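You operate a simulated robot arm through the tools that you are given. There is no shell and no other tool. Be economical: measure what you need, move in short steps, check, and stop when the job is done.

Carry out the task below with a simulated robot arm. There is one attempt and no reset: what you move stays moved.

## Task
Put two level blue scoops of salt into cup five and shut the box.
Fine: strike each scoop off under the bar; scoop back in its place.

Only the result counts: the job must be done as asked and must still hold three seconds after the hand-in. Knocking over, shifting, dropping, spilling or breaking anything else fails it.

## Robot
A 7-joint arm with a two-finger parallel gripper, fixed in place. Base frame: the origin is at the foot of the arm, x ahead of it, y to its left, z up; the work surface is at about z = 0. Lengths are in mm, angles in degrees, forces in N, time in s.
With the tool pointing down near the work surface it reaches from about 240 to 620 mm from the base axis. Its first joint turns from -66.0 to 66.0 degrees. Payload 2.6 kg.
The tool frame sits at the grasp point between the pads (the TCP): z along the fingers, y along the line on which they close. The tips reach 30 mm beyond it. Largest opening 94 mm; finger width 28, thickness 10; the body of the gripper, 50 by 96 mm, starts 55 mm behind the TCP.
Orientation is that of the tool frame in the base frame, as a unit quaternion [x, y, z, w]. With the fingers straight down and closing along the base's y, the tool's x points along the base's -x, its y along +y and its z along -z.

## Interface
- The arm moves only by the tool servo_tool. Its arguments are lists of equal length, an entry for each row: "fingers": the finger opening in mm, from 0 to 94; "delta_pos": the shift along the base's x, y, z in mm, a list of three; "rot": the turn, a rotation vector about the base's x, y, z in degrees, a list of three. In form: {"fingers": [fingers, ...], "delta_pos": [[dx, dy, dz], ...], "rot": [[ax, ay, az], ...]}. A call has 1 to 20 rows; each row shifts and turns the commanded pose from where the row before left it. Rows are played at 5 a second. More than 50 mm and 8.6 degrees between two rows, or a gripper value outside its range, and nothing of the call is played. A pose out of reach is approached as far as the arm can. The call stops where the force on the tool passes 40 N (or 10 N more than at its start, if that is more) or the arm is blocked; 0.2 s more then pass. Each finger travels about 72 mm/s and halts on what it meets, pressing with about 25 N; the grip force reading is that of the motor and also rises with nothing between the fingers. The clock runs only during rows and for 0.2 s after the last one: add rows that do not move to give the fingers time. The reply holds the time, the measured pose of the TCP, the force on the tool along the base axes, the opening and the grip force, in the units named above and with some noise.
- Cameras (640 x 400 px; columns grow to the right, rows downward): "scene" is fixed at [35.1, 433.5, 575.1]; the picture's right is [-0.77, -0.64, 0.00], its down [-0.37, 0.45, -0.81] and it looks along [0.52, -0.63, -0.58] (base axes); focal length 214 px, centre (320, 200). "wrist" rides on the gripper at [-37, 0, -58] in the tool frame; the picture's right is [0.00, -1.00, 0.00], its down [0.97, 0.00, -0.24] and it looks along [0.24, 0.00, 0.97] (tool axes); focal length 218 px, centre (320, 200). There is no depth. A picture from a camera that has moved, and an enlarged one, comes with that camera's place and axes in the base frame and with its lens. The place of the scene camera against the robot may be out by one fixed shift of up to 18 mm in any direction.
- capture(camera): a new picture of that camera. No time passes.
- close_up(camera, box): a new picture of the part [left, top, right, bottom] of that camera's present view, enlarged. No time passes.
- hand_in(): hands the job in; it is judged then, once.

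Work in short steps. Places have to be worked out from the pictures, the camera data and where the tool is seen: move nearer, look again, correct. Check each grasp and each placing, and mend what went wrong. You have 120 turns and 64 pictures in all, those below and enlarged ones among them. Open the gripper and draw the arm clear of the work before you hand the job in, unless the task says otherwise; then end with one line.

The tools are called after "Request:" as a command line: name --argument value ..., lists and objects as JSON in quotes. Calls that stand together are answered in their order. servo_tool: Moves the arm, as the interface text tells. Its arguments: {"type":"object","properties":{"fingers":{"type":"array","items":{"type":"number"}},"delta_pos":{"type":"array","items":{"type":"array","items":{"type":"number"}}},"rot":{"type":"array","items":{"type":"array","items":{"type":"number"}}}},"required":["fingers","delta_pos","rot"]} The other tools are called the same way: capture (camera) takes a picture; close_up (camera, box) takes an enlarged picture of a part of a camera's view; hand_in () hands the job in.

At the start:

```text
clock: 0.0
tcp_pos: [285.0, 74.6, 440.4]
tool_rot: [0.0, 1.0, 0.001, 0.0]
wrist_force: [0.7, -0.5, 0.6]
finger_gap: 94.0
finger_force: 0.2
```

scene: 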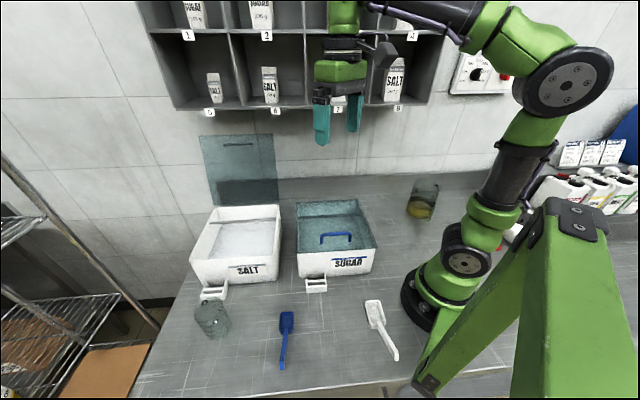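
wrist: 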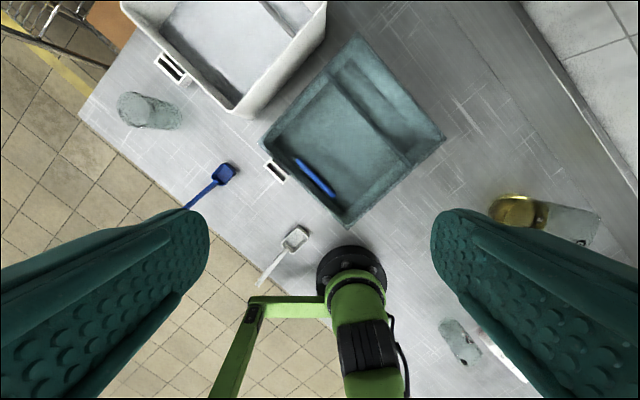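

I'll start by enlarging the views to identify the cups, boxes, bar and scoops.

Request:
close_up --camera "scene" --box '[180, 180, 460, 380]'

Request:
close_up --camera "scene" --box '[130, 0, 450, 200]'

Request:
close_up --camera "wrist" --box '[80, 0, 460, 240]'

```text
2.00 times, centred on (320, 280) of scene
camera zoom: at [35.1, 433.5, 575.1], right [-0.77, -0.64, 0.0], down [-0.37, 0.45, -0.81], along [0.52, -0.63, -0.58], focal length 429 px, centre (320, 40)
```

zoom: 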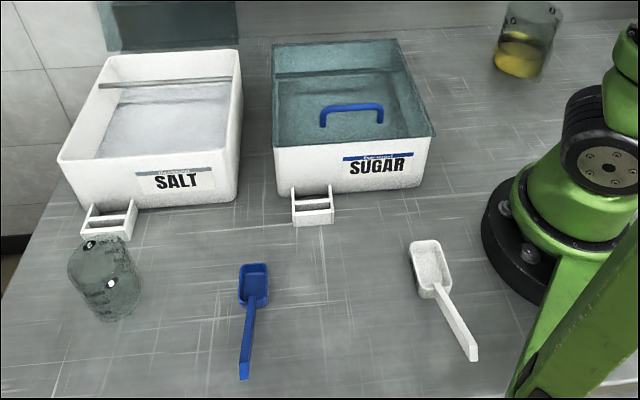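

```text
2.00 times, centred on (290, 100) of scene
camera zoom: at [35.1, 433.5, 575.1], right [-0.77, -0.64, 0.0], down [-0.37, 0.45, -0.81], along [0.52, -0.63, -0.58], focal length 429 px, centre (380, 400)
```

zoom: 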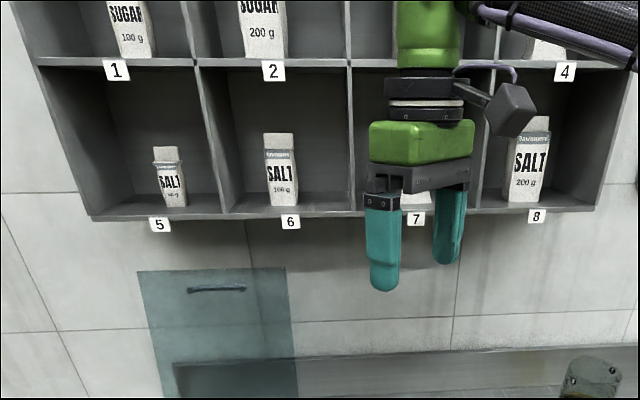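

```text
1.67 times, centred on (270, 120) of wrist
camera zoom: at [323.3, 74.7, 498.4], right [0.0, -1.0, 0.0], down [-0.97, 0.0, 0.24], along [-0.24, 0.0, -0.97], focal length 364 px, centre (403, 333)
```

zoom: 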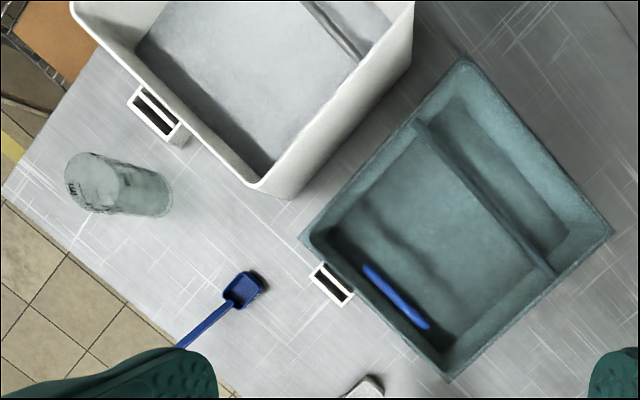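

Three cups appear; I need their marks, so I zoom in on each.

Request:
close_up --camera "scene" --box '[182, 280, 246, 344]'

Request:
close_up --camera "scene" --box '[395, 165, 451, 225]'

Request:
close_up --camera "wrist" --box '[410, 180, 610, 390]'

Request:
close_up --camera "scene" --box '[540, 110, 640, 230]'

```text
6.25 times, centred on (214, 312) of scene
camera zoom: at [35.1, 433.5, 575.1], right [-0.77, -0.64, 0.0], down [-0.37, 0.45, -0.81], along [0.52, -0.63, -0.58], focal length 1340 px, centre (982, -500)
```

zoom: 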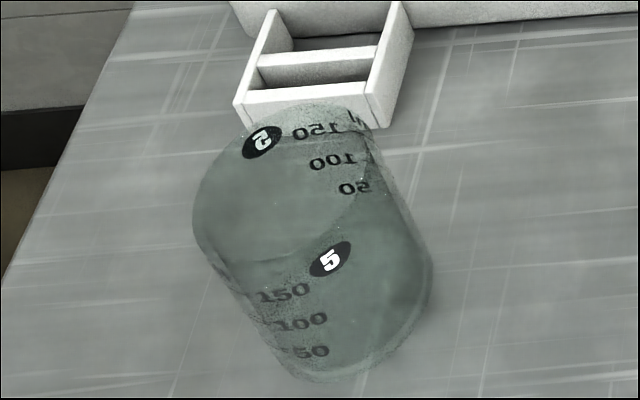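

```text
6.67 times, centred on (423, 195) of scene
camera zoom: at [35.1, 433.5, 575.1], right [-0.77, -0.64, 0.0], down [-0.37, 0.45, -0.81], along [0.52, -0.63, -0.58], focal length 1430 px, centre (-367, 233)
```

zoom: 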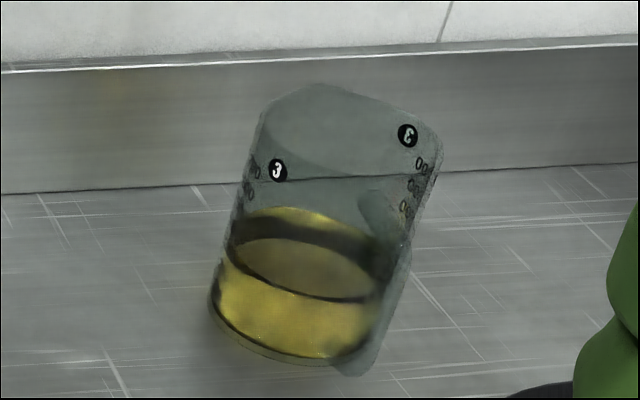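

```text
1.90 times, centred on (510, 285) of wrist
camera zoom: at [323.3, 74.7, 498.4], right [0.0, -1.0, 0.0], down [-0.97, 0.0, 0.24], along [-0.24, 0.0, -0.97], focal length 416 px, centre (-42, 38)
```

zoom: 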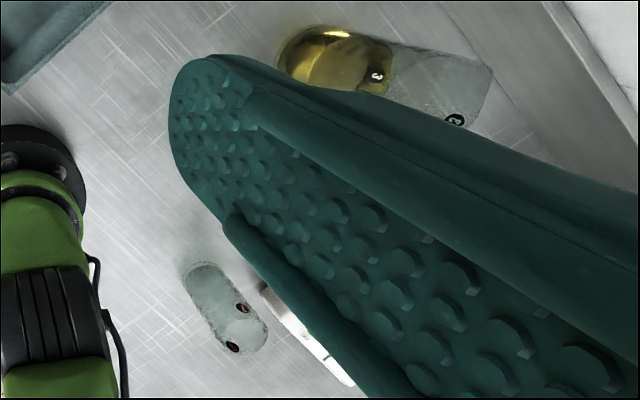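

```text
3.33 times, centred on (590, 170) of scene
camera zoom: at [35.1, 433.5, 575.1], right [-0.77, -0.64, 0.0], down [-0.37, 0.45, -0.81], along [0.52, -0.63, -0.58], focal length 715 px, centre (-580, 300)
```

zoom: 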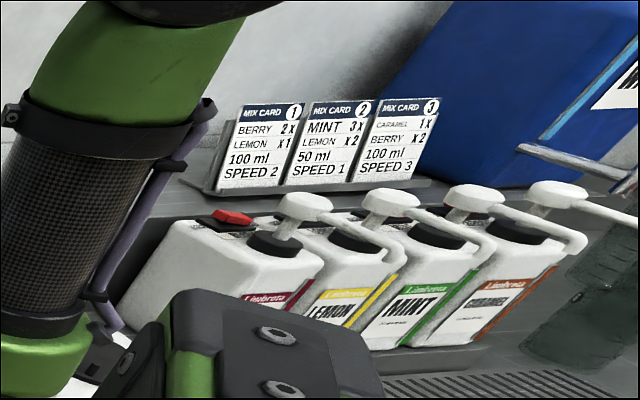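

Cup 5 (empty) stands just in front of the salt box; boxes and scoops sit about 45° to the base. I turn the tool −45° about z and move over the scoop/box front for a better look.

Request:
servo_tool --fingers '[94, 94, 94, 94, 94, 94, 94]' --delta_pos '[[0, 30, -10], [0, 30, -20], [5, 30, -20], [5, 30, -20], [5, 30, -20], [5, 15, -10], [0, 0, 0]]' --rot '[[0, 0, -7.5], [0, 0, -7.5], [0, 0, -7.5], [0, 0, -7.5], [0, 0, -7.5], [0, 0, -7.5], [0, 0, 0]]'

Request:
capture --camera "wrist"

```text
clock: 1.6
tcp_pos: [307.6, 238.8, 340.6]
tool_rot: [0.384, 0.923, 0.0, 0.0]
wrist_force: [0.1, 0.6, 0.2]
finger_gap: 93.9
finger_force: 0.0
```

```text
54 pictures are left
camera wrist: at [333.5, 212.3, 398.7], right [-0.71, -0.71, 0.0], down [-0.69, 0.69, 0.24], along [-0.17, 0.17, -0.97], focal length 218 px, centre (320, 200)
```

wrist: 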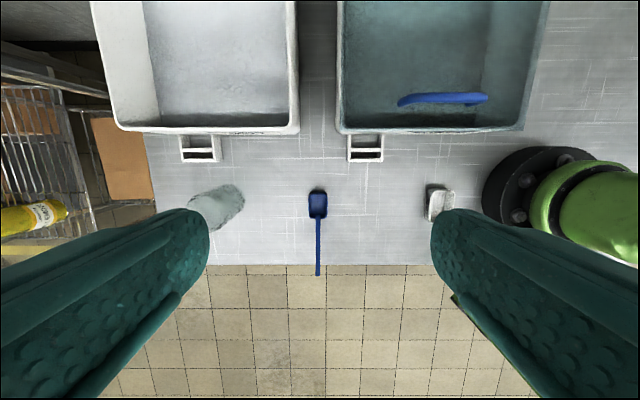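

The boxes are aligned with the 45° tool. The scoop's handle rises to about z 70 at its end. I now look from above the salt box, and toward the wall for the lid.

Request:
servo_tool --fingers '[94, 94, 94, 94, 94]' --delta_pos '[[30, 0, 20], [40, 10, 20], [40, 10, 15], [40, 15, 5], [0, 0, 0]]' --rot '[[0, 0, 0], [0, 0, 0], [0, 0, 0], [0, 0, 0], [0, 0, 0]]'

Request:
capture --camera "wrist"

Request:
capture --camera "scene"

```text
clock: 2.8
tcp_pos: [418.4, 261.3, 392.0]
tool_rot: [0.383, 0.924, 0.002, 0.002]
wrist_force: [-0.3, 0.4, 0.0]
finger_gap: 93.7
finger_force: 0.0
out of reach, approached as far as the arm can: row 4
```

```text
53 pictures are left
camera wrist: at [446.3, 235.3, 450.4], right [-0.71, -0.71, 0.0], down [-0.69, 0.69, 0.24], along [-0.17, 0.17, -0.97], focal length 218 px, centre (320, 200)
```

wrist: 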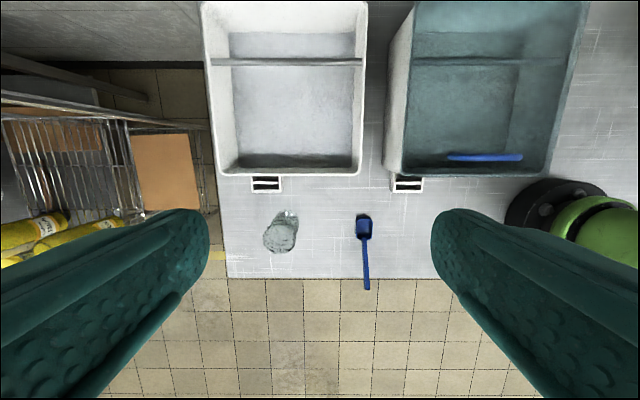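

```text
52 pictures are left
```

scene: 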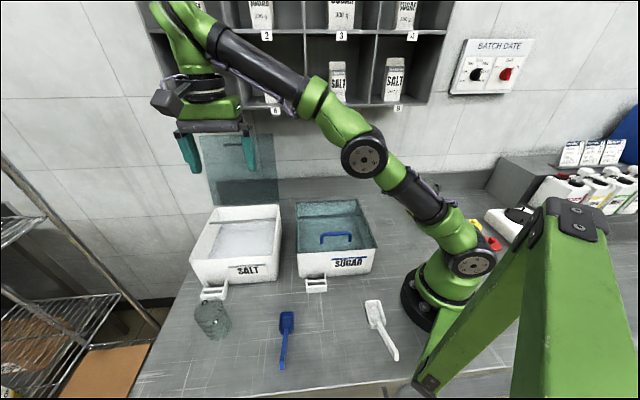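

Rim is about z≈100, box spans U≈414–654 / W≈106–338 in my 45° frame; the lid appears hinged at the back and leaning to the wall. I enlarge for the salt level, bar and scoop details.

Request:
close_up --camera "wrist" --box '[190, 0, 390, 200]'

Request:
close_up --camera "scene" --box '[180, 110, 300, 310]'

Request:
close_up --camera "scene" --box '[250, 290, 320, 390]'

```text
2.00 times, centred on (290, 100) of wrist
camera zoom: at [446.3, 235.3, 450.4], right [-0.71, -0.71, 0.0], down [-0.69, 0.69, 0.24], along [-0.17, 0.17, -0.97], focal length 436 px, centre (380, 400)
```

zoom: 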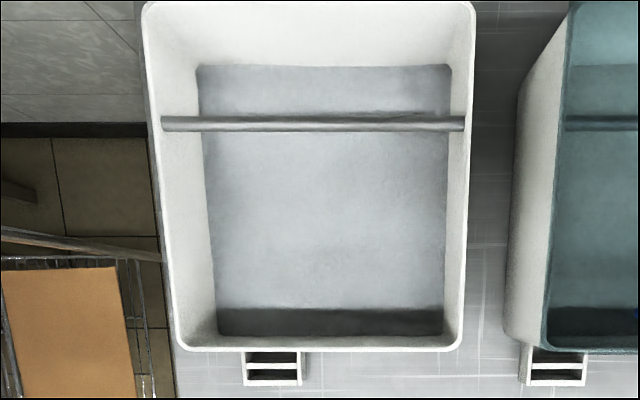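

```text
2.00 times, centred on (240, 210) of scene
camera zoom: at [35.1, 433.5, 575.1], right [-0.77, -0.64, 0.0], down [-0.37, 0.45, -0.81], along [0.52, -0.63, -0.58], focal length 429 px, centre (480, 180)
```

zoom: 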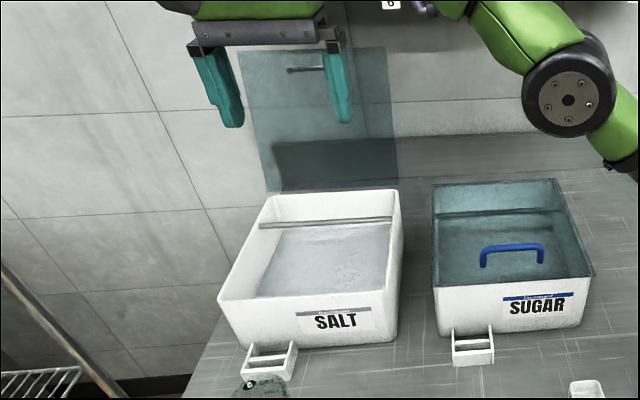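

```text
4.00 times, centred on (285, 340) of scene
camera zoom: at [35.1, 433.5, 575.1], right [-0.77, -0.64, 0.0], down [-0.37, 0.45, -0.81], along [0.52, -0.63, -0.58], focal length 858 px, centre (460, -360)
```

zoom: 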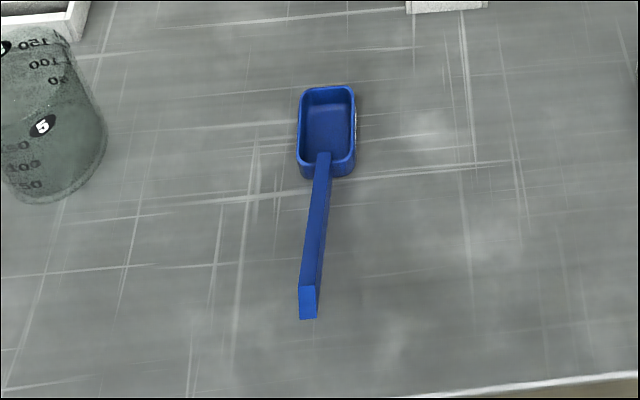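

The scoop is a small blue bowl with a rising straight handle; the salt lies at about z 45, the bar at rim height. I move above the scoop handle for a close look.

Request:
servo_tool --fingers '[94, 94, 80, 60, 60, 60, 60]' --delta_pos '[[-35, 13, -10], [-35, 14, -35], [-35, 14, -35], [-35, 14, -35], [-35, 14, -35], [-34, 14, -30], [0, 0, 0]]' --rot '[[0, 0, 0], [0, 0, 0], [0, 0, 0], [0, 0, 0], [0, 0, 0], [0, 0, 0], [0, 0, 0]]'

Request:
capture --camera "wrist"

```text
refused: row 2 steps farther than a row can; nothing moved
```

```text
48 pictures are left
camera wrist: at [446.3, 235.3, 450.4], right [-0.71, -0.71, 0.0], down [-0.69, 0.69, 0.24], along [-0.17, 0.17, -0.97], focal length 218 px, centre (320, 200)
```

wrist: 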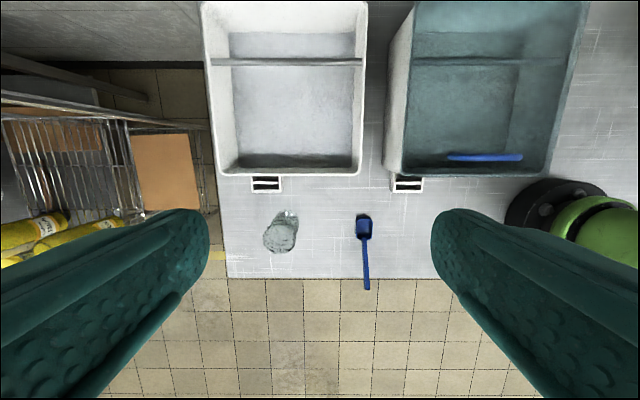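

That row was over 50 mm in total; I repeat with shorter rows and only look after reading the pose.

Request:
servo_tool --fingers '[94, 94, 80, 60, 60, 60, 60]' --delta_pos '[[-35, 13, -10], [-35, 14, -28], [-35, 14, -28], [-35, 14, -28], [-35, 14, -28], [-34, 14, -28], [0, 0, -28]]' --rot '[[0, 0, 0], [0, 0, 0], [0, 0, 0], [0, 0, 0], [0, 0, 0], [0, 0, 0], [0, 0, 0]]'

```text
clock: 4.4
tcp_pos: [210.9, 346.0, 213.3]
tool_rot: [0.383, 0.924, 0.0, 0.0]
wrist_force: [-0.5, 0.8, -0.6]
finger_gap: 60.1
finger_force: 0.0
```

I am above the handle as intended; now a look down.

Request:
capture --camera "wrist"

```text
47 pictures are left
camera wrist: at [237.6, 320.5, 271.5], right [-0.71, -0.71, 0.0], down [-0.69, 0.69, 0.24], along [-0.17, 0.17, -0.97], focal length 218 px, centre (320, 200)
```

wrist: 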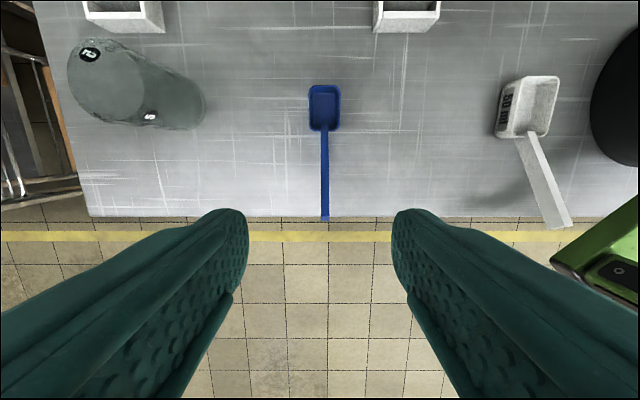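

Handle end is at U≈389.7, W≈−125, z≈73; I'll grip ~17 mm from the end at W≈−108, z≈60. Descend with the fingers at 40 mm.

Request:
servo_tool --fingers '[50, 40, 40, 40, 40]' --delta_pos '[[-12, 6, -20], [0, 0, -45], [0, 0, -45], [0, 0, -43], [0, 0, 0]]' --rot '[[0, 0, 0], [0, 0, 0], [0, 0, 0], [0, 0, 0], [0, 0, 0]]'

Request:
capture --camera "wrist"

Request:
close_up --camera "scene" --box '[230, 250, 350, 390]'

```text
clock: 5.6
tcp_pos: [199.8, 350.0, 62.7]
tool_rot: [0.384, 0.923, 0.001, 0.001]
wrist_force: [1.0, -0.2, -0.1]
finger_gap: 40.1
finger_force: 0.0
```

```text
46 pictures are left
camera wrist: at [225.3, 323.0, 120.6], right [-0.71, -0.71, 0.0], down [-0.69, 0.69, 0.24], along [-0.17, 0.17, -0.97], focal length 218 px, centre (320, 200)
```

wrist: 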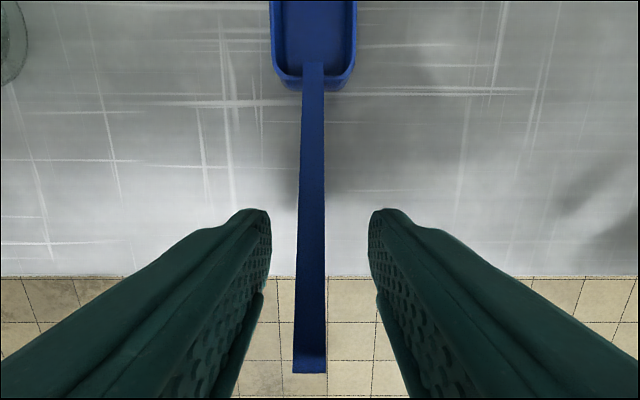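

```text
2.86 times, centred on (290, 320) of scene
camera zoom: at [35.1, 433.5, 575.1], right [-0.77, -0.64, 0.0], down [-0.37, 0.45, -0.81], along [0.52, -0.63, -0.58], focal length 613 px, centre (406, -143)
```

zoom: 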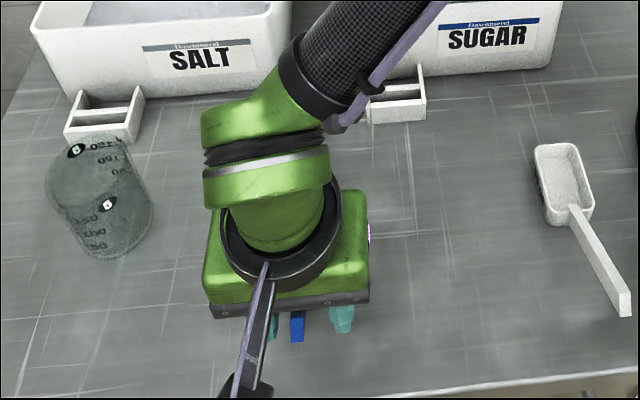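

The handle is between the fingers, ~1.7 mm toward +U of centre. I correct that and close.

Request:
servo_tool --fingers '[40, 24, 12, 4, 0, 0]' --delta_pos '[[1.2, 1.2, -2], [0, 0, 0], [0, 0, 0], [0, 0, 0], [0, 0, 0], [0, 0, 0]]' --rot '[[0, 0, 0], [0, 0, 0], [0, 0, 0], [0, 0, 0], [0, 0, 0], [0, 0, 0]]'

Request:
capture --camera "wrist"

```text
clock: 7.0
tcp_pos: [200.9, 350.2, 61.3]
tool_rot: [0.383, 0.924, 0.001, 0.0]
wrist_force: [-0.1, 0.3, -0.1]
finger_gap: 19.4
finger_force: 24.9
```

```text
44 pictures are left
camera wrist: at [227.0, 324.6, 119.1], right [-0.71, -0.71, 0.0], down [-0.69, 0.69, 0.24], along [-0.17, 0.17, -0.97], focal length 218 px, centre (320, 200)
```

wrist: 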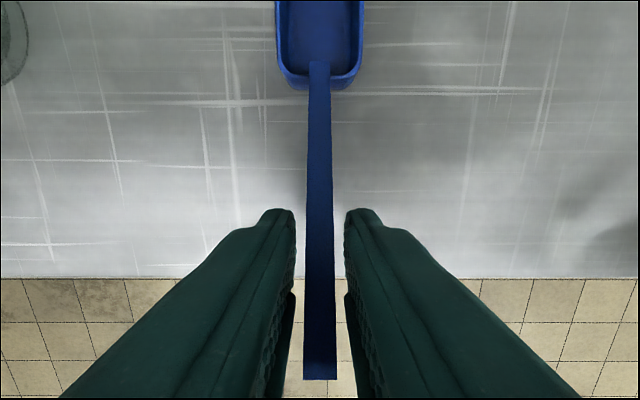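

The gap reads 19.4 yet the picture shows no contact; I wait a little with fingers commanded to 0.

Request:
servo_tool --fingers '[0, 0, 0]' --delta_pos '[[0, 0, 0], [0, 0, 0], [0, 0, 0]]' --rot '[[0, 0, 0], [0, 0, 0], [0, 0, 0]]'

Request:
close_up --camera "wrist" --box '[220, 180, 420, 400]'

```text
clock: 7.8
tcp_pos: [200.4, 349.9, 60.3]
tool_rot: [0.383, 0.924, 0.001, 0.0]
wrist_force: [0.1, 0.3, 1.3]
finger_gap: 19.7
finger_force: 25.0
```

```text
1.82 times, centred on (320, 290) of wrist
camera zoom: at [227.0, 324.5, 119.1], right [-0.71, -0.71, 0.0], down [-0.69, 0.69, 0.24], along [-0.17, 0.17, -0.97], focal length 397 px, centre (320, 36)
```

zoom: 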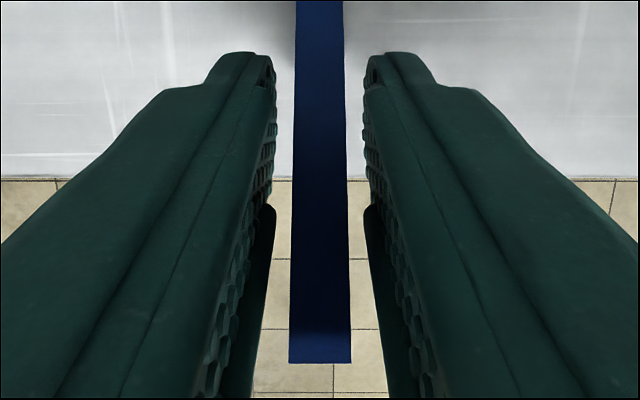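

The opening holds at 19.7 mm under 25 N, so something is gripped (pads likely meet the handle off view). I lift 30 mm and check.

Request:
servo_tool --fingers '[0, 0, 0, 0]' --delta_pos '[[0, 0, 10], [0, 0, 10], [0, 0, 10], [0, 0, 0]]' --rot '[[0, 0, 0], [0, 0, 0], [0, 0, 0], [0, 0, 0]]'

Request:
capture --camera "wrist"

```text
clock: 8.8
tcp_pos: [201.9, 350.9, 91.3]
tool_rot: [0.383, 0.924, 0.001, 0.001]
wrist_force: [-0.5, -0.1, -0.5]
finger_gap: 19.4
finger_force: 25.0
```

```text
42 pictures are left
camera wrist: at [228.1, 324.9, 149.3], right [-0.71, -0.71, 0.0], down [-0.69, 0.69, 0.24], along [-0.17, 0.17, -0.97], focal length 218 px, centre (320, 200)
```

wrist: 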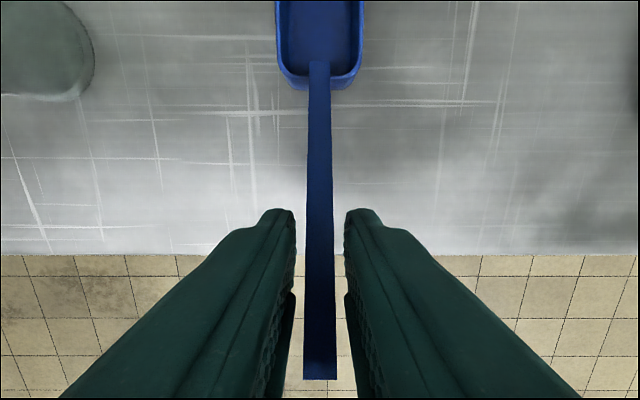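

The scoop is held rigidly and lifted level (home release pose: TCP 200.6, 350.0, 60.8). I raise it and carry it over the salt box.

Request:
servo_tool --fingers '[0, 0, 0, 0, 0, 0, 0, 0, 0, 0, 0]' --delta_pos '[[0, 0, 35], [0, 0, 35], [0, 0, 39], [30, -10, 0], [40, -13, 0], [40, -13, 0], [40, -13, 0], [40, -13, 0], [40, -13, 0], [22, -8, 0], [0, 0, 0]]' --rot '[[0, 0, 0], [0, 0, 0], [0, 0, 0], [0, 0, 0], [0, 0, 0], [0, 0, 0], [0, 0, 0], [0, 0, 0], [0, 0, 0], [0, 0, 0], [0, 0, 0]]'

Request:
capture --camera "wrist"

Request:
close_up --camera "scene" --box '[160, 120, 320, 320]'

```text
clock: 11.2
tcp_pos: [453.7, 269.1, 197.0]
tool_rot: [0.382, 0.924, 0.001, 0.0]
wrist_force: [-0.3, -0.2, -0.7]
finger_gap: 19.5
finger_force: 25.1
```

```text
41 pictures are left
camera wrist: at [479.6, 243.2, 254.4], right [-0.71, -0.71, 0.0], down [-0.69, 0.69, 0.24], along [-0.17, 0.17, -0.97], focal length 218 px, centre (320, 200)
```

wrist: 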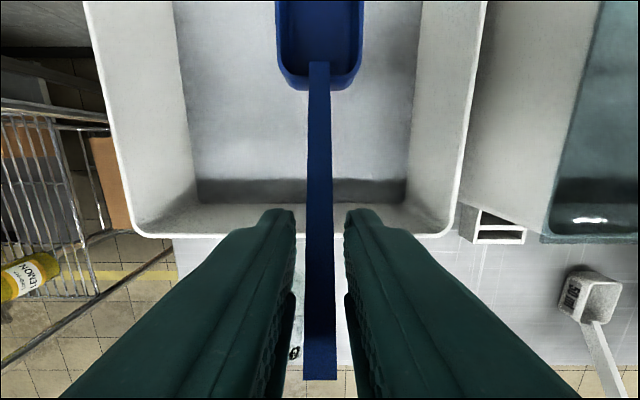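

```text
2.00 times, centred on (240, 220) of scene
camera zoom: at [35.1, 433.5, 575.1], right [-0.77, -0.64, 0.0], down [-0.37, 0.45, -0.81], along [0.52, -0.63, -0.58], focal length 429 px, centre (480, 160)
```

zoom: 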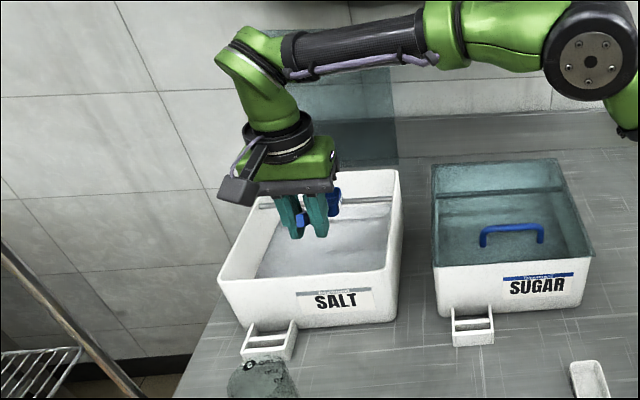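

Geometry confirmed: salt surface ≈ z 47, bowl mouth ≈ 39 mm below and 63–107 mm ahead of the TCP. I tilt the tip down 16° and lower toward the salt in the middle of the box, stopping just above it.

Request:
servo_tool --fingers '[0, 0, 0, 0, 0]' --delta_pos '[[4, -4, -10], [1, -1, -20], [0, 0, -20], [0, 0, -20], [0, 0, 0]]' --rot '[[5.657, 5.657, 0], [5.657, 5.657, 0], [0, 0, 0], [0, 0, 0], [0, 0, 0]]'

Request:
capture --camera "wrist"

```text
clock: 12.4
tcp_pos: [457.2, 263.9, 130.3]
tool_rot: [0.379, 0.915, 0.054, -0.129]
wrist_force: [0.0, 0.2, -0.2]
finger_gap: 19.5
finger_force: 24.8
```

```text
39 pictures are left
camera wrist: at [494.8, 227.4, 173.9], right [-0.71, -0.71, 0.0], down [-0.61, 0.61, 0.5], along [-0.35, 0.35, -0.87], focal length 218 px, centre (320, 200)
```

wrist: 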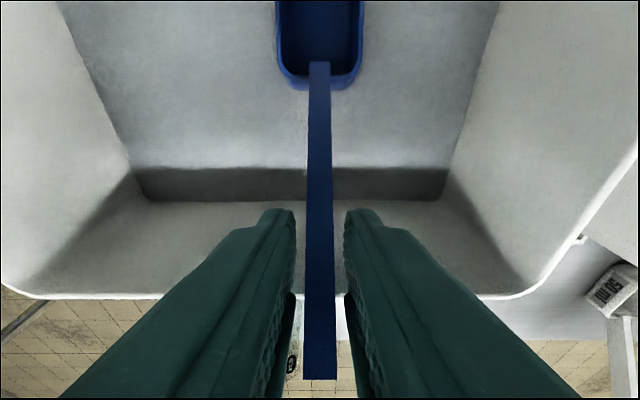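

Salt surface looks nearer z 40. I dig: down and forward with the tip tilted, then level under the surface.

Request:
servo_tool --fingers '[0, 0, 0, 0, 0, 0, 0]' --delta_pos '[[0, 0, -16], [2, -2, -16], [3, -3, 0], [1.5, -1.5, -7], [1, -1, -7], [0, 0, -7], [0, 0, 0]]' --rot '[[0, 0, 0], [0, 0, 0], [0, 0, 0], [-3.77, -3.77, 0], [-3.77, -3.77, 0], [-3.77, -3.77, 0], [0, 0, 0]]'

Request:
capture --camera "wrist"

```text
clock: 14.0
tcp_pos: [466.6, 255.8, 77.4]
tool_rot: [0.383, 0.924, 0.0, 0.0]
wrist_force: [0.5, -0.1, -0.9]
finger_gap: 19.6
finger_force: 24.6
```

```text
38 pictures are left
camera wrist: at [492.9, 230.2, 133.9], right [-0.71, -0.71, 0.0], down [-0.69, 0.69, 0.24], along [-0.17, 0.17, -0.97], focal length 218 px, centre (320, 200)
```

wrist: 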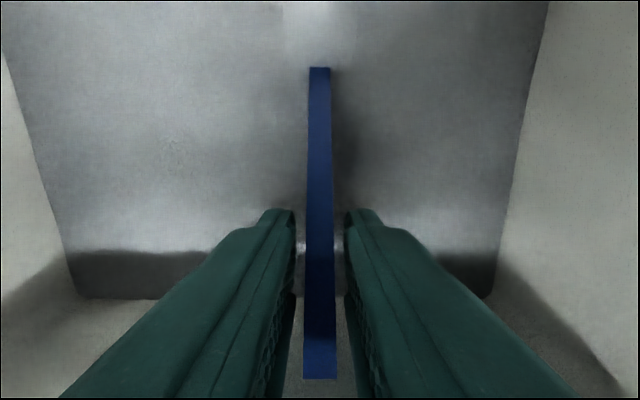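

The bowl is buried. I lift it slowly out, backing slightly from the bar, and look.

Request:
servo_tool --fingers '[0, 0, 0, 0, 0]' --delta_pos '[[0, 0, 10], [0, 0, 10], [-2, 2, 10], [-2, 2, 5], [0, 0, 0]]' --rot '[[0, 0, 0], [0, 0, 0], [0, 0, 0], [0, 0, 0], [0, 0, 0]]'

Request:
capture --camera "wrist"

Request:
close_up --camera "scene" --box '[200, 185, 290, 285]'

```text
clock: 15.2
tcp_pos: [461.6, 260.5, 111.5]
tool_rot: [0.383, 0.924, 0.001, 0.0]
wrist_force: [-0.4, 0.3, -0.8]
finger_gap: 19.7
finger_force: 25.4
```

```text
37 pictures are left
camera wrist: at [488.4, 233.9, 169.2], right [-0.71, -0.71, 0.0], down [-0.69, 0.69, 0.24], along [-0.17, 0.17, -0.97], focal length 218 px, centre (320, 200)
```

wrist: 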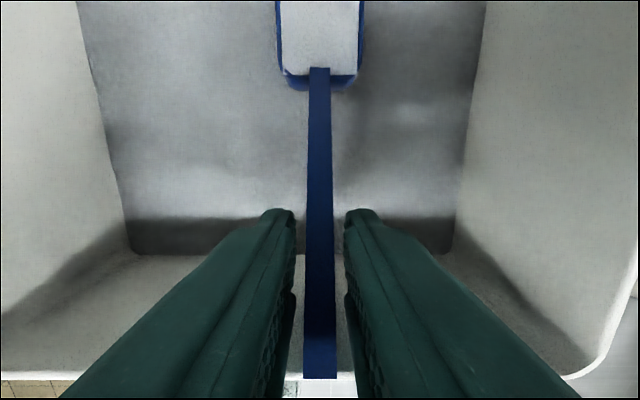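

```text
4.00 times, centred on (245, 235) of scene
camera zoom: at [35.1, 433.5, 575.1], right [-0.77, -0.64, 0.0], down [-0.37, 0.45, -0.81], along [0.52, -0.63, -0.58], focal length 858 px, centre (620, 60)
```

zoom: 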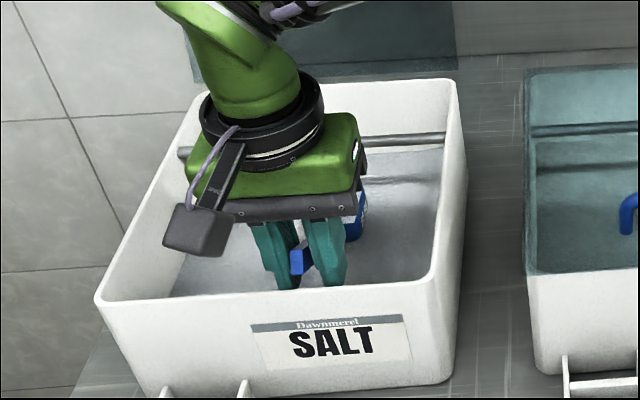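

The bowl is heaped full. The bar's underside is roughly z 90–97; I slide under it with the mouth at about z 80 and then feel upward for the bar.

Request:
servo_tool --fingers '[0, 0, 0, 0, 0, 0]' --delta_pos '[[0, 0, 5], [7, -7, 0], [7, -7, 0], [7, -7, 0], [7, -7, 0], [0, 0, 0]]' --rot '[[0, 0, 0], [0, 0, 0], [0, 0, 0], [0, 0, 0], [0, 0, 0], [0, 0, 0]]'

Request:
close_up --camera "scene" --box '[205, 190, 285, 240]'

```text
clock: 16.6
tcp_pos: [490.6, 233.4, 116.8]
tool_rot: [0.382, 0.924, 0.001, 0.001]
wrist_force: [0.3, -0.3, -2.1]
finger_gap: 19.8
finger_force: 25.0
```

```text
8.00 times, centred on (245, 215) of scene
camera zoom: at [35.1, 433.5, 575.1], right [-0.77, -0.64, 0.0], down [-0.37, 0.45, -0.81], along [0.52, -0.63, -0.58], focal length 1716 px, centre (920, 80)
```

zoom: 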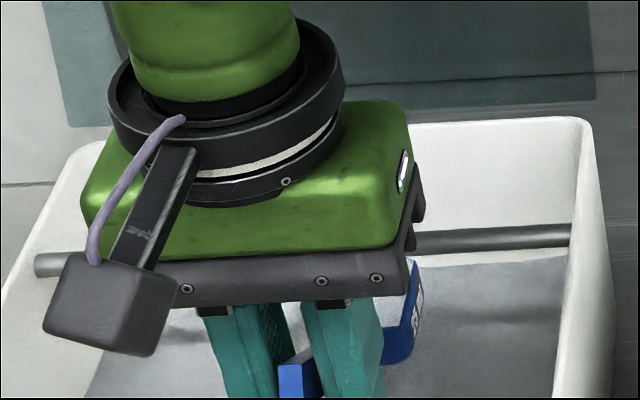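

The bowl is under the bar without contact (Fz≈−2, near noise). I feel upward in small steps.

Request:
servo_tool --fingers '[0, 0, 0]' --delta_pos '[[0, 0, 2], [0, 0, 2], [0, 0, 0]]' --rot '[[0, 0, 0], [0, 0, 0], [0, 0, 0]]'

Request:
servo_tool --fingers '[0, 0]' --delta_pos '[[0, 0, 1.5], [0, 0, 0]]' --rot '[[0, 0, 0], [0, 0, 0]]'

Request:
servo_tool --fingers '[0, 0]' --delta_pos '[[0, 0, 1.5], [0, 0, 0]]' --rot '[[0, 0, 0], [0, 0, 0]]'

```text
clock: 17.4
tcp_pos: [490.7, 232.0, 120.0]
tool_rot: [0.383, 0.924, 0.001, 0.001]
wrist_force: [0.4, 0.2, -1.0]
finger_gap: 19.4
finger_force: 25.1
```

```text
clock: 18.0
tcp_pos: [490.9, 231.3, 121.6]
tool_rot: [0.383, 0.924, 0.001, 0.0]
wrist_force: [-0.7, -0.3, -0.3]
finger_gap: 19.5
finger_force: 24.6
```

```text
clock: 18.6
tcp_pos: [490.9, 233.0, 122.4]
tool_rot: [0.382, 0.924, 0.001, 0.0]
wrist_force: [0.1, 0.9, -0.3]
finger_gap: 19.2
finger_force: 24.8
```

No contact yet at TCP z≈123; continue upward.

Request:
servo_tool --fingers '[0, 0]' --delta_pos '[[0, 0, 1.5], [0, 0, 0]]' --rot '[[0, 0, 0], [0, 0, 0]]'

Request:
servo_tool --fingers '[0, 0]' --delta_pos '[[0, 0, 1.5], [0, 0, 0]]' --rot '[[0, 0, 0], [0, 0, 0]]'

Request:
servo_tool --fingers '[0, 0]' --delta_pos '[[0, 0, 1.5], [0, 0, 0]]' --rot '[[0, 0, 0], [0, 0, 0]]'

```text
clock: 19.2
tcp_pos: [490.7, 232.6, 125.3]
tool_rot: [0.382, 0.924, 0.001, 0.001]
wrist_force: [-1.1, 0.6, -0.7]
finger_gap: 19.4
finger_force: 25.0
```

```text
clock: 19.8
tcp_pos: [490.5, 233.1, 125.7]
tool_rot: [0.383, 0.924, 0.001, 0.001]
wrist_force: [0.3, -0.2, -0.8]
finger_gap: 19.5
finger_force: 25.3
```

```text
clock: 20.4
tcp_pos: [490.9, 232.2, 128.3]
tool_rot: [0.382, 0.924, 0.001, 0.001]
wrist_force: [-0.2, -0.3, -0.1]
finger_gap: 19.4
finger_force: 24.8
```

Request:
close_up --camera "scene" --box '[225, 205, 285, 245]'

Request:
capture --camera "wrist"

```text
10.00 times, centred on (255, 225) of scene
camera zoom: at [35.1, 433.5, 575.1], right [-0.77, -0.64, 0.0], down [-0.37, 0.45, -0.81], along [0.52, -0.63, -0.58], focal length 2145 px, centre (970, -50)
```

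zoom: 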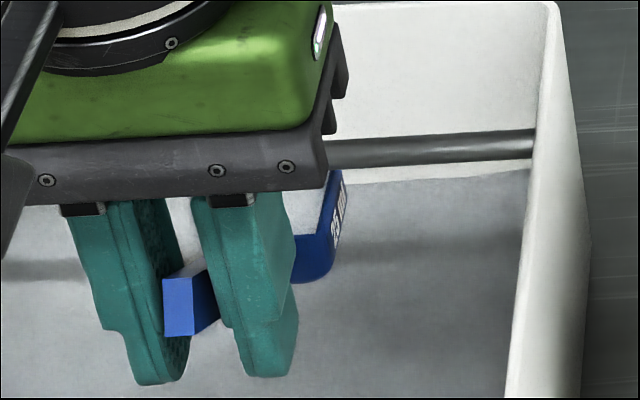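

```text
33 pictures are left
camera wrist: at [516.7, 206.4, 185.1], right [-0.71, -0.71, 0.0], down [-0.69, 0.69, 0.24], along [-0.17, 0.17, -0.97], focal length 218 px, centre (320, 200)
```

wrist: 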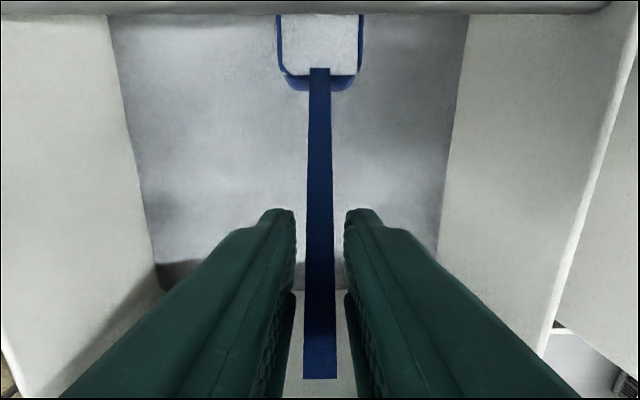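

Bar estimate: centre z≈98, underside ≈93; mouth now ≈89. Continue in 1 mm steps.

Request:
servo_tool --fingers '[0, 0]' --delta_pos '[[0, 0, 1], [0, 0, 0]]' --rot '[[0, 0, 0], [0, 0, 0]]'

Request:
servo_tool --fingers '[0, 0]' --delta_pos '[[0, 0, 1], [0, 0, 0]]' --rot '[[0, 0, 0], [0, 0, 0]]'

Request:
servo_tool --fingers '[0, 0]' --delta_pos '[[0, 0, 1], [0, 0, 0]]' --rot '[[0, 0, 0], [0, 0, 0]]'

```text
clock: 21.0
tcp_pos: [490.6, 231.6, 128.9]
tool_rot: [0.383, 0.924, 0.0, 0.001]
wrist_force: [-0.7, 0.7, -0.7]
finger_gap: 19.3
finger_force: 25.0
```

```text
clock: 21.6
tcp_pos: [490.1, 233.0, 130.5]
tool_rot: [0.382, 0.924, 0.001, 0.001]
wrist_force: [0.1, -0.1, -0.8]
finger_gap: 19.4
finger_force: 25.1
```

```text
clock: 22.2
tcp_pos: [490.5, 232.2, 130.8]
tool_rot: [0.383, 0.924, 0.002, 0.0]
wrist_force: [0.4, -0.8, -1.8]
finger_gap: 19.1
finger_force: 25.5
```

Fz dipped slightly to −1.8; I continue with one step at a time.

Request:
servo_tool --fingers '[0, 0, 0]' --delta_pos '[[0, 0, 1], [0, 0, 0], [0, 0, 0]]' --rot '[[0, 0, 0], [0, 0, 0], [0, 0, 0]]'

```text
clock: 23.0
tcp_pos: [490.9, 230.3, 130.7]
tool_rot: [0.382, 0.924, 0.001, 0.0]
wrist_force: [0.1, -0.3, -1.2]
finger_gap: 19.5
finger_force: 24.9
```

Continue another step.

Request:
servo_tool --fingers '[0, 0, 0]' --delta_pos '[[0, 0, 1], [0, 0, 0], [0, 0, 0]]' --rot '[[0, 0, 0], [0, 0, 0], [0, 0, 0]]'

Request:
close_up --camera "wrist" --box '[240, 0, 400, 100]'

```text
clock: 23.8
tcp_pos: [490.9, 231.5, 133.1]
tool_rot: [0.382, 0.924, 0.002, 0.0]
wrist_force: [-0.7, -0.3, -0.7]
finger_gap: 19.5
finger_force: 24.8
```

```text
4.00 times, centred on (320, 50) of wrist
camera zoom: at [516.9, 205.7, 190.0], right [-0.71, -0.71, 0.0], down [-0.69, 0.69, 0.24], along [-0.17, 0.17, -0.97], focal length 873 px, centre (320, 800)
```

zoom: 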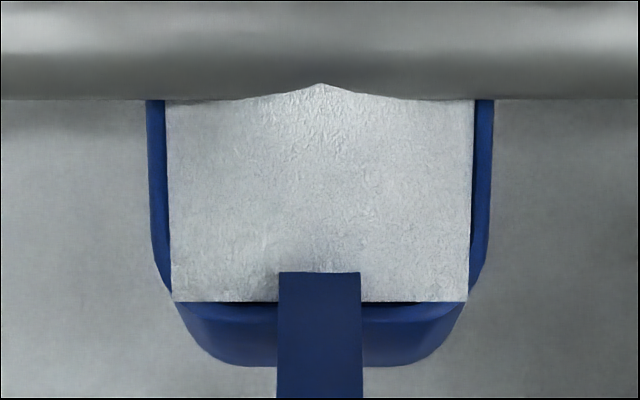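

The heap's peak shows at the bar; rim contact not yet felt. Two more single-mm steps.

Request:
servo_tool --fingers '[0, 0, 0]' --delta_pos '[[0, 0, 1], [0, 0, 0], [0, 0, 0]]' --rot '[[0, 0, 0], [0, 0, 0], [0, 0, 0]]'

Request:
servo_tool --fingers '[0, 0, 0]' --delta_pos '[[0, 0, 1], [0, 0, 0], [0, 0, 0]]' --rot '[[0, 0, 0], [0, 0, 0], [0, 0, 0]]'

```text
clock: 24.6
tcp_pos: [490.7, 230.9, 132.8]
tool_rot: [0.383, 0.924, 0.001, 0.0]
wrist_force: [-0.4, 0.4, -0.7]
finger_gap: 19.7
finger_force: 25.0
```

```text
clock: 25.4
tcp_pos: [490.6, 232.4, 135.3]
tool_rot: [0.382, 0.924, 0.001, 0.0]
wrist_force: [-0.7, 0.1, -1.2]
finger_gap: 19.6
finger_force: 25.5
```

Still free at TCP z≈135. Continue.

Request:
servo_tool --fingers '[0, 0, 0]' --delta_pos '[[0, 0, 1], [0, 0, 0], [0, 0, 0]]' --rot '[[0, 0, 0], [0, 0, 0], [0, 0, 0]]'

Request:
servo_tool --fingers '[0, 0, 0]' --delta_pos '[[0, 0, 1], [0, 0, 0], [0, 0, 0]]' --rot '[[0, 0, 0], [0, 0, 0], [0, 0, 0]]'

Request:
close_up --camera "wrist" --box '[240, 0, 400, 100]'

```text
clock: 26.2
tcp_pos: [489.5, 231.1, 134.9]
tool_rot: [0.383, 0.924, 0.0, -0.001]
wrist_force: [0.7, 0.0, -0.5]
finger_gap: 19.6
finger_force: 25.6
```

```text
clock: 27.0
tcp_pos: [490.4, 231.5, 137.4]
tool_rot: [0.382, 0.924, 0.0, 0.0]
wrist_force: [-1.1, 0.0, -0.5]
finger_gap: 19.3
finger_force: 24.8
```

```text
4.00 times, centred on (320, 50) of wrist
camera zoom: at [516.9, 206.1, 194.2], right [-0.71, -0.71, 0.0], down [-0.69, 0.69, 0.24], along [-0.17, 0.17, -0.97], focal length 873 px, centre (320, 800)
```

zoom: 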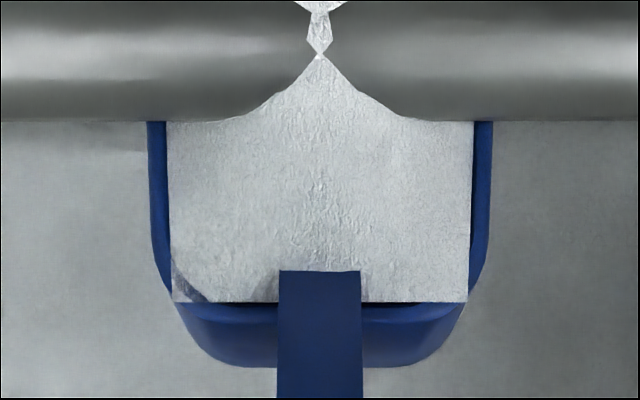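

The heap mesh now pokes through the bar, so the rim is still a few mm below it. I keep feeling upward.

Request:
servo_tool --fingers '[0, 0, 0]' --delta_pos '[[0, 0, 1], [0, 0, 0], [0, 0, 0]]' --rot '[[0, 0, 0], [0, 0, 0], [0, 0, 0]]'

Request:
servo_tool --fingers '[0, 0, 0]' --delta_pos '[[0, 0, 1], [0, 0, 0], [0, 0, 0]]' --rot '[[0, 0, 0], [0, 0, 0], [0, 0, 0]]'

Request:
servo_tool --fingers '[0, 0, 0]' --delta_pos '[[0, 0, 1], [0, 0, 0], [0, 0, 0]]' --rot '[[0, 0, 0], [0, 0, 0], [0, 0, 0]]'

```text
clock: 27.8
tcp_pos: [491.0, 231.1, 136.2]
tool_rot: [0.383, 0.924, 0.001, 0.0]
wrist_force: [0.0, 0.8, -0.4]
finger_gap: 19.2
finger_force: 25.0
```

```text
clock: 28.6
tcp_pos: [490.3, 232.5, 139.1]
tool_rot: [0.383, 0.924, 0.002, 0.0]
wrist_force: [-0.7, 0.3, 0.6]
finger_gap: 19.6
finger_force: 25.1
```

```text
clock: 29.4
tcp_pos: [491.6, 231.1, 139.4]
tool_rot: [0.383, 0.924, 0.0, 0.0]
wrist_force: [-0.4, 0.0, -0.7]
finger_gap: 19.5
finger_force: 25.5
```

No contact at 140 either; I check the picture for where the rim is relative to the bar.

Request:
close_up --camera "wrist" --box '[240, 0, 400, 100]'

Request:
close_up --camera "scene" --box '[240, 205, 280, 230]'

```text
4.00 times, centred on (320, 50) of wrist
camera zoom: at [517.3, 205.9, 197.0], right [-0.71, -0.71, 0.0], down [-0.69, 0.69, 0.24], along [-0.17, 0.17, -0.97], focal length 873 px, centre (320, 800)
```

zoom: 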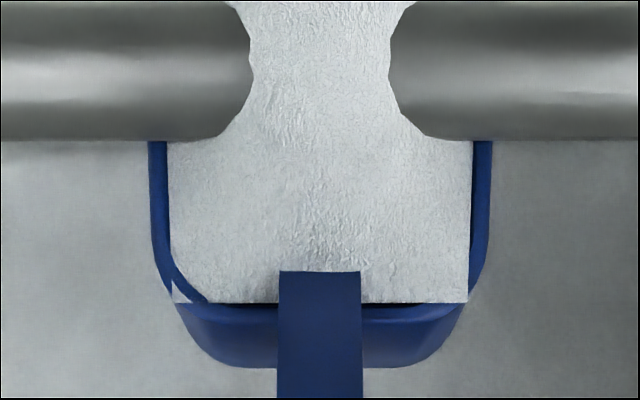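

```text
16.00 times, centred on (260, 218) of scene
camera zoom: at [35.1, 433.5, 575.1], right [-0.77, -0.64, 0.0], down [-0.37, 0.45, -0.81], along [0.52, -0.63, -0.58], focal length 3432 px, centre (1280, -80)
```

zoom: 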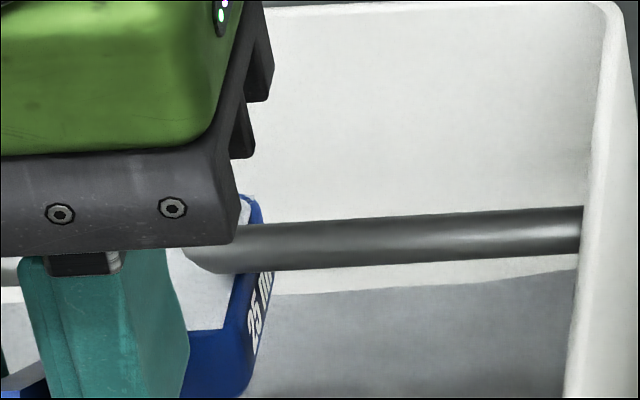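

The rim is still under the bar; the bowl must be shallower (~17 mm) than I assumed. Continue up in 1 mm steps.

Request:
servo_tool --fingers '[0, 0, 0]' --delta_pos '[[0, 0, 1], [0, 0, 0], [0, 0, 0]]' --rot '[[0, 0, 0], [0, 0, 0], [0, 0, 0]]'

Request:
servo_tool --fingers '[0, 0, 0]' --delta_pos '[[0, 0, 1], [0, 0, 0], [0, 0, 0]]' --rot '[[0, 0, 0], [0, 0, 0], [0, 0, 0]]'

Request:
servo_tool --fingers '[0, 0, 0]' --delta_pos '[[0, 0, 1], [0, 0, 0], [0, 0, 0]]' --rot '[[0, 0, 0], [0, 0, 0], [0, 0, 0]]'

```text
clock: 30.2
tcp_pos: [490.6, 231.9, 140.1]
tool_rot: [0.382, 0.924, 0.002, -0.001]
wrist_force: [0.6, 0.4, -1.7]
finger_gap: 19.2
finger_force: 25.2
```

```text
clock: 31.0
tcp_pos: [490.7, 231.1, 140.5]
tool_rot: [0.384, 0.923, -0.001, 0.0]
wrist_force: [1.5, -0.6, -5.9]
finger_gap: 19.4
finger_force: 24.9
```

```text
clock: 31.8
tcp_pos: [491.3, 232.2, 142.4]
tool_rot: [0.384, 0.923, 0.001, 0.001]
wrist_force: [0.8, -1.5, -8.1]
finger_gap: 19.5
finger_force: 25.3
```

Contact at commanded z≈141 (Fz −6 to −8). I lower 2.5 mm so the mouth just clears the bar, then push forward and pull back fully under it.

Request:
servo_tool --fingers '[0, 0, 0, 0, 0, 0]' --delta_pos '[[0, 0, -2.5], [2.5, -2.5, 0], [2.5, -2.5, 0], [1.5, -1.5, 0], [0, 0, 0], [0, 0, 0]]' --rot '[[0, 0, 0], [0, 0, 0], [0, 0, 0], [0, 0, 0], [0, 0, 0], [0, 0, 0]]'

Request:
close_up --camera "wrist" --box '[240, 0, 400, 100]'

```text
clock: 33.2
tcp_pos: [497.0, 224.8, 139.1]
tool_rot: [0.383, 0.924, 0.001, 0.0]
wrist_force: [-0.5, -0.5, -0.5]
finger_gap: 19.2
finger_force: 25.0
```

```text
4.00 times, centred on (320, 50) of wrist
camera zoom: at [523.3, 199.7, 197.5], right [-0.71, -0.71, 0.0], down [-0.69, 0.69, 0.24], along [-0.17, 0.17, -0.97], focal length 873 px, centre (320, 800)
```

zoom: 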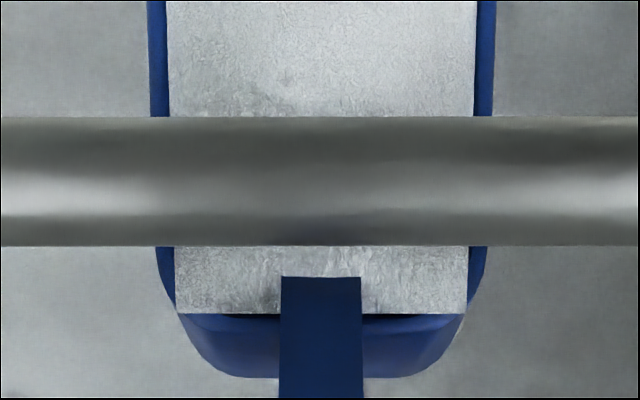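

Struck off: the salt is now flat at the rim. I withdraw from under the bar slightly lowered, raise, and check.

Request:
servo_tool --fingers '[0, 0, 0, 0, 0, 0, 0, 0, 0, 0]' --delta_pos '[[-3.5, 3.5, -1.5], [-7, 7, -2], [-8, 8, 0], [-8, 8, 0], [-8, 8, 0], [0, 0, 15], [0, 0, 20], [0, 0, 20], [0, 0, 20], [0, 0, 0]]' --rot '[[0, 0, 0], [0, 0, 0], [0, 0, 0], [0, 0, 0], [0, 0, 0], [0, 0, 0], [0, 0, 0], [0, 0, 0], [0, 0, 0], [0, 0, 0]]'

Request:
capture --camera "wrist"

```text
clock: 35.4
tcp_pos: [463.0, 260.1, 211.8]
tool_rot: [0.383, 0.924, 0.001, 0.0]
wrist_force: [0.4, 0.0, -0.8]
finger_gap: 19.6
finger_force: 25.4
```

```text
27 pictures are left
camera wrist: at [488.6, 234.2, 269.8], right [-0.71, -0.71, 0.0], down [-0.69, 0.69, 0.24], along [-0.17, 0.17, -0.97], focal length 218 px, centre (320, 200)
```

wrist: 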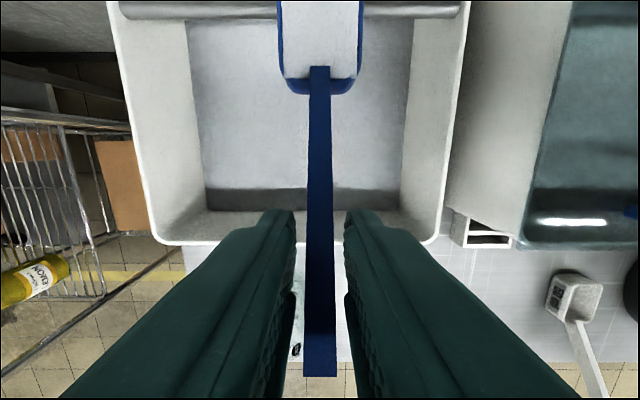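

The level scoop is out cleanly. I carry it level to beside cup five (cup axis at U≈553, W≈−8) at a safe height.

Request:
servo_tool --fingers '[0, 0, 0, 0, 0, 0, 0, 0, 0, 0]' --delta_pos '[[-10, 13, 0], [-17, 22, 0], [-17, 23, 0], [-17, 23, 0], [-17, 23, 0], [-17, 23, 0], [-17, 23, 0], [-17, 23, -5], [-14, 18, -10], [0, 0, 0]]' --rot '[[0, 0, 0], [0, 0, 0], [0, 0, 0], [0, 0, 0], [0, 0, 0], [0, 0, 0], [0, 0, 0], [0, 0, 0], [0, 0, 0], [0, 0, 0]]'

Request:
capture --camera "wrist"

Request:
close_up --camera "scene" --box '[170, 230, 270, 350]'

```text
clock: 37.6
tcp_pos: [320.2, 452.0, 195.6]
tool_rot: [0.383, 0.924, 0.001, 0.0]
wrist_force: [0.1, 0.1, -0.3]
finger_gap: 19.5
finger_force: 24.5
```

```text
26 pictures are left
camera wrist: at [347.1, 426.3, 253.6], right [-0.71, -0.71, 0.0], down [-0.69, 0.69, 0.24], along [-0.17, 0.17, -0.97], focal length 218 px, centre (320, 200)
```

wrist: 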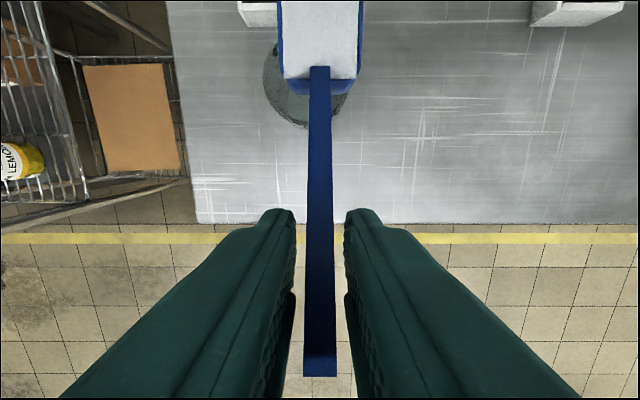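

```text
3.33 times, centred on (220, 290) of scene
camera zoom: at [35.1, 433.5, 575.1], right [-0.77, -0.64, 0.0], down [-0.37, 0.45, -0.81], along [0.52, -0.63, -0.58], focal length 715 px, centre (653, -100)
```

zoom: 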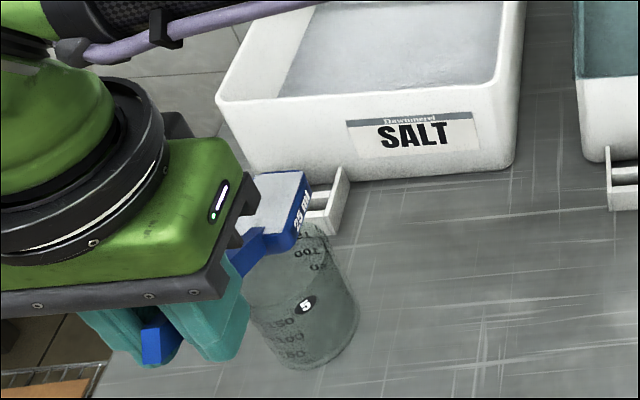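

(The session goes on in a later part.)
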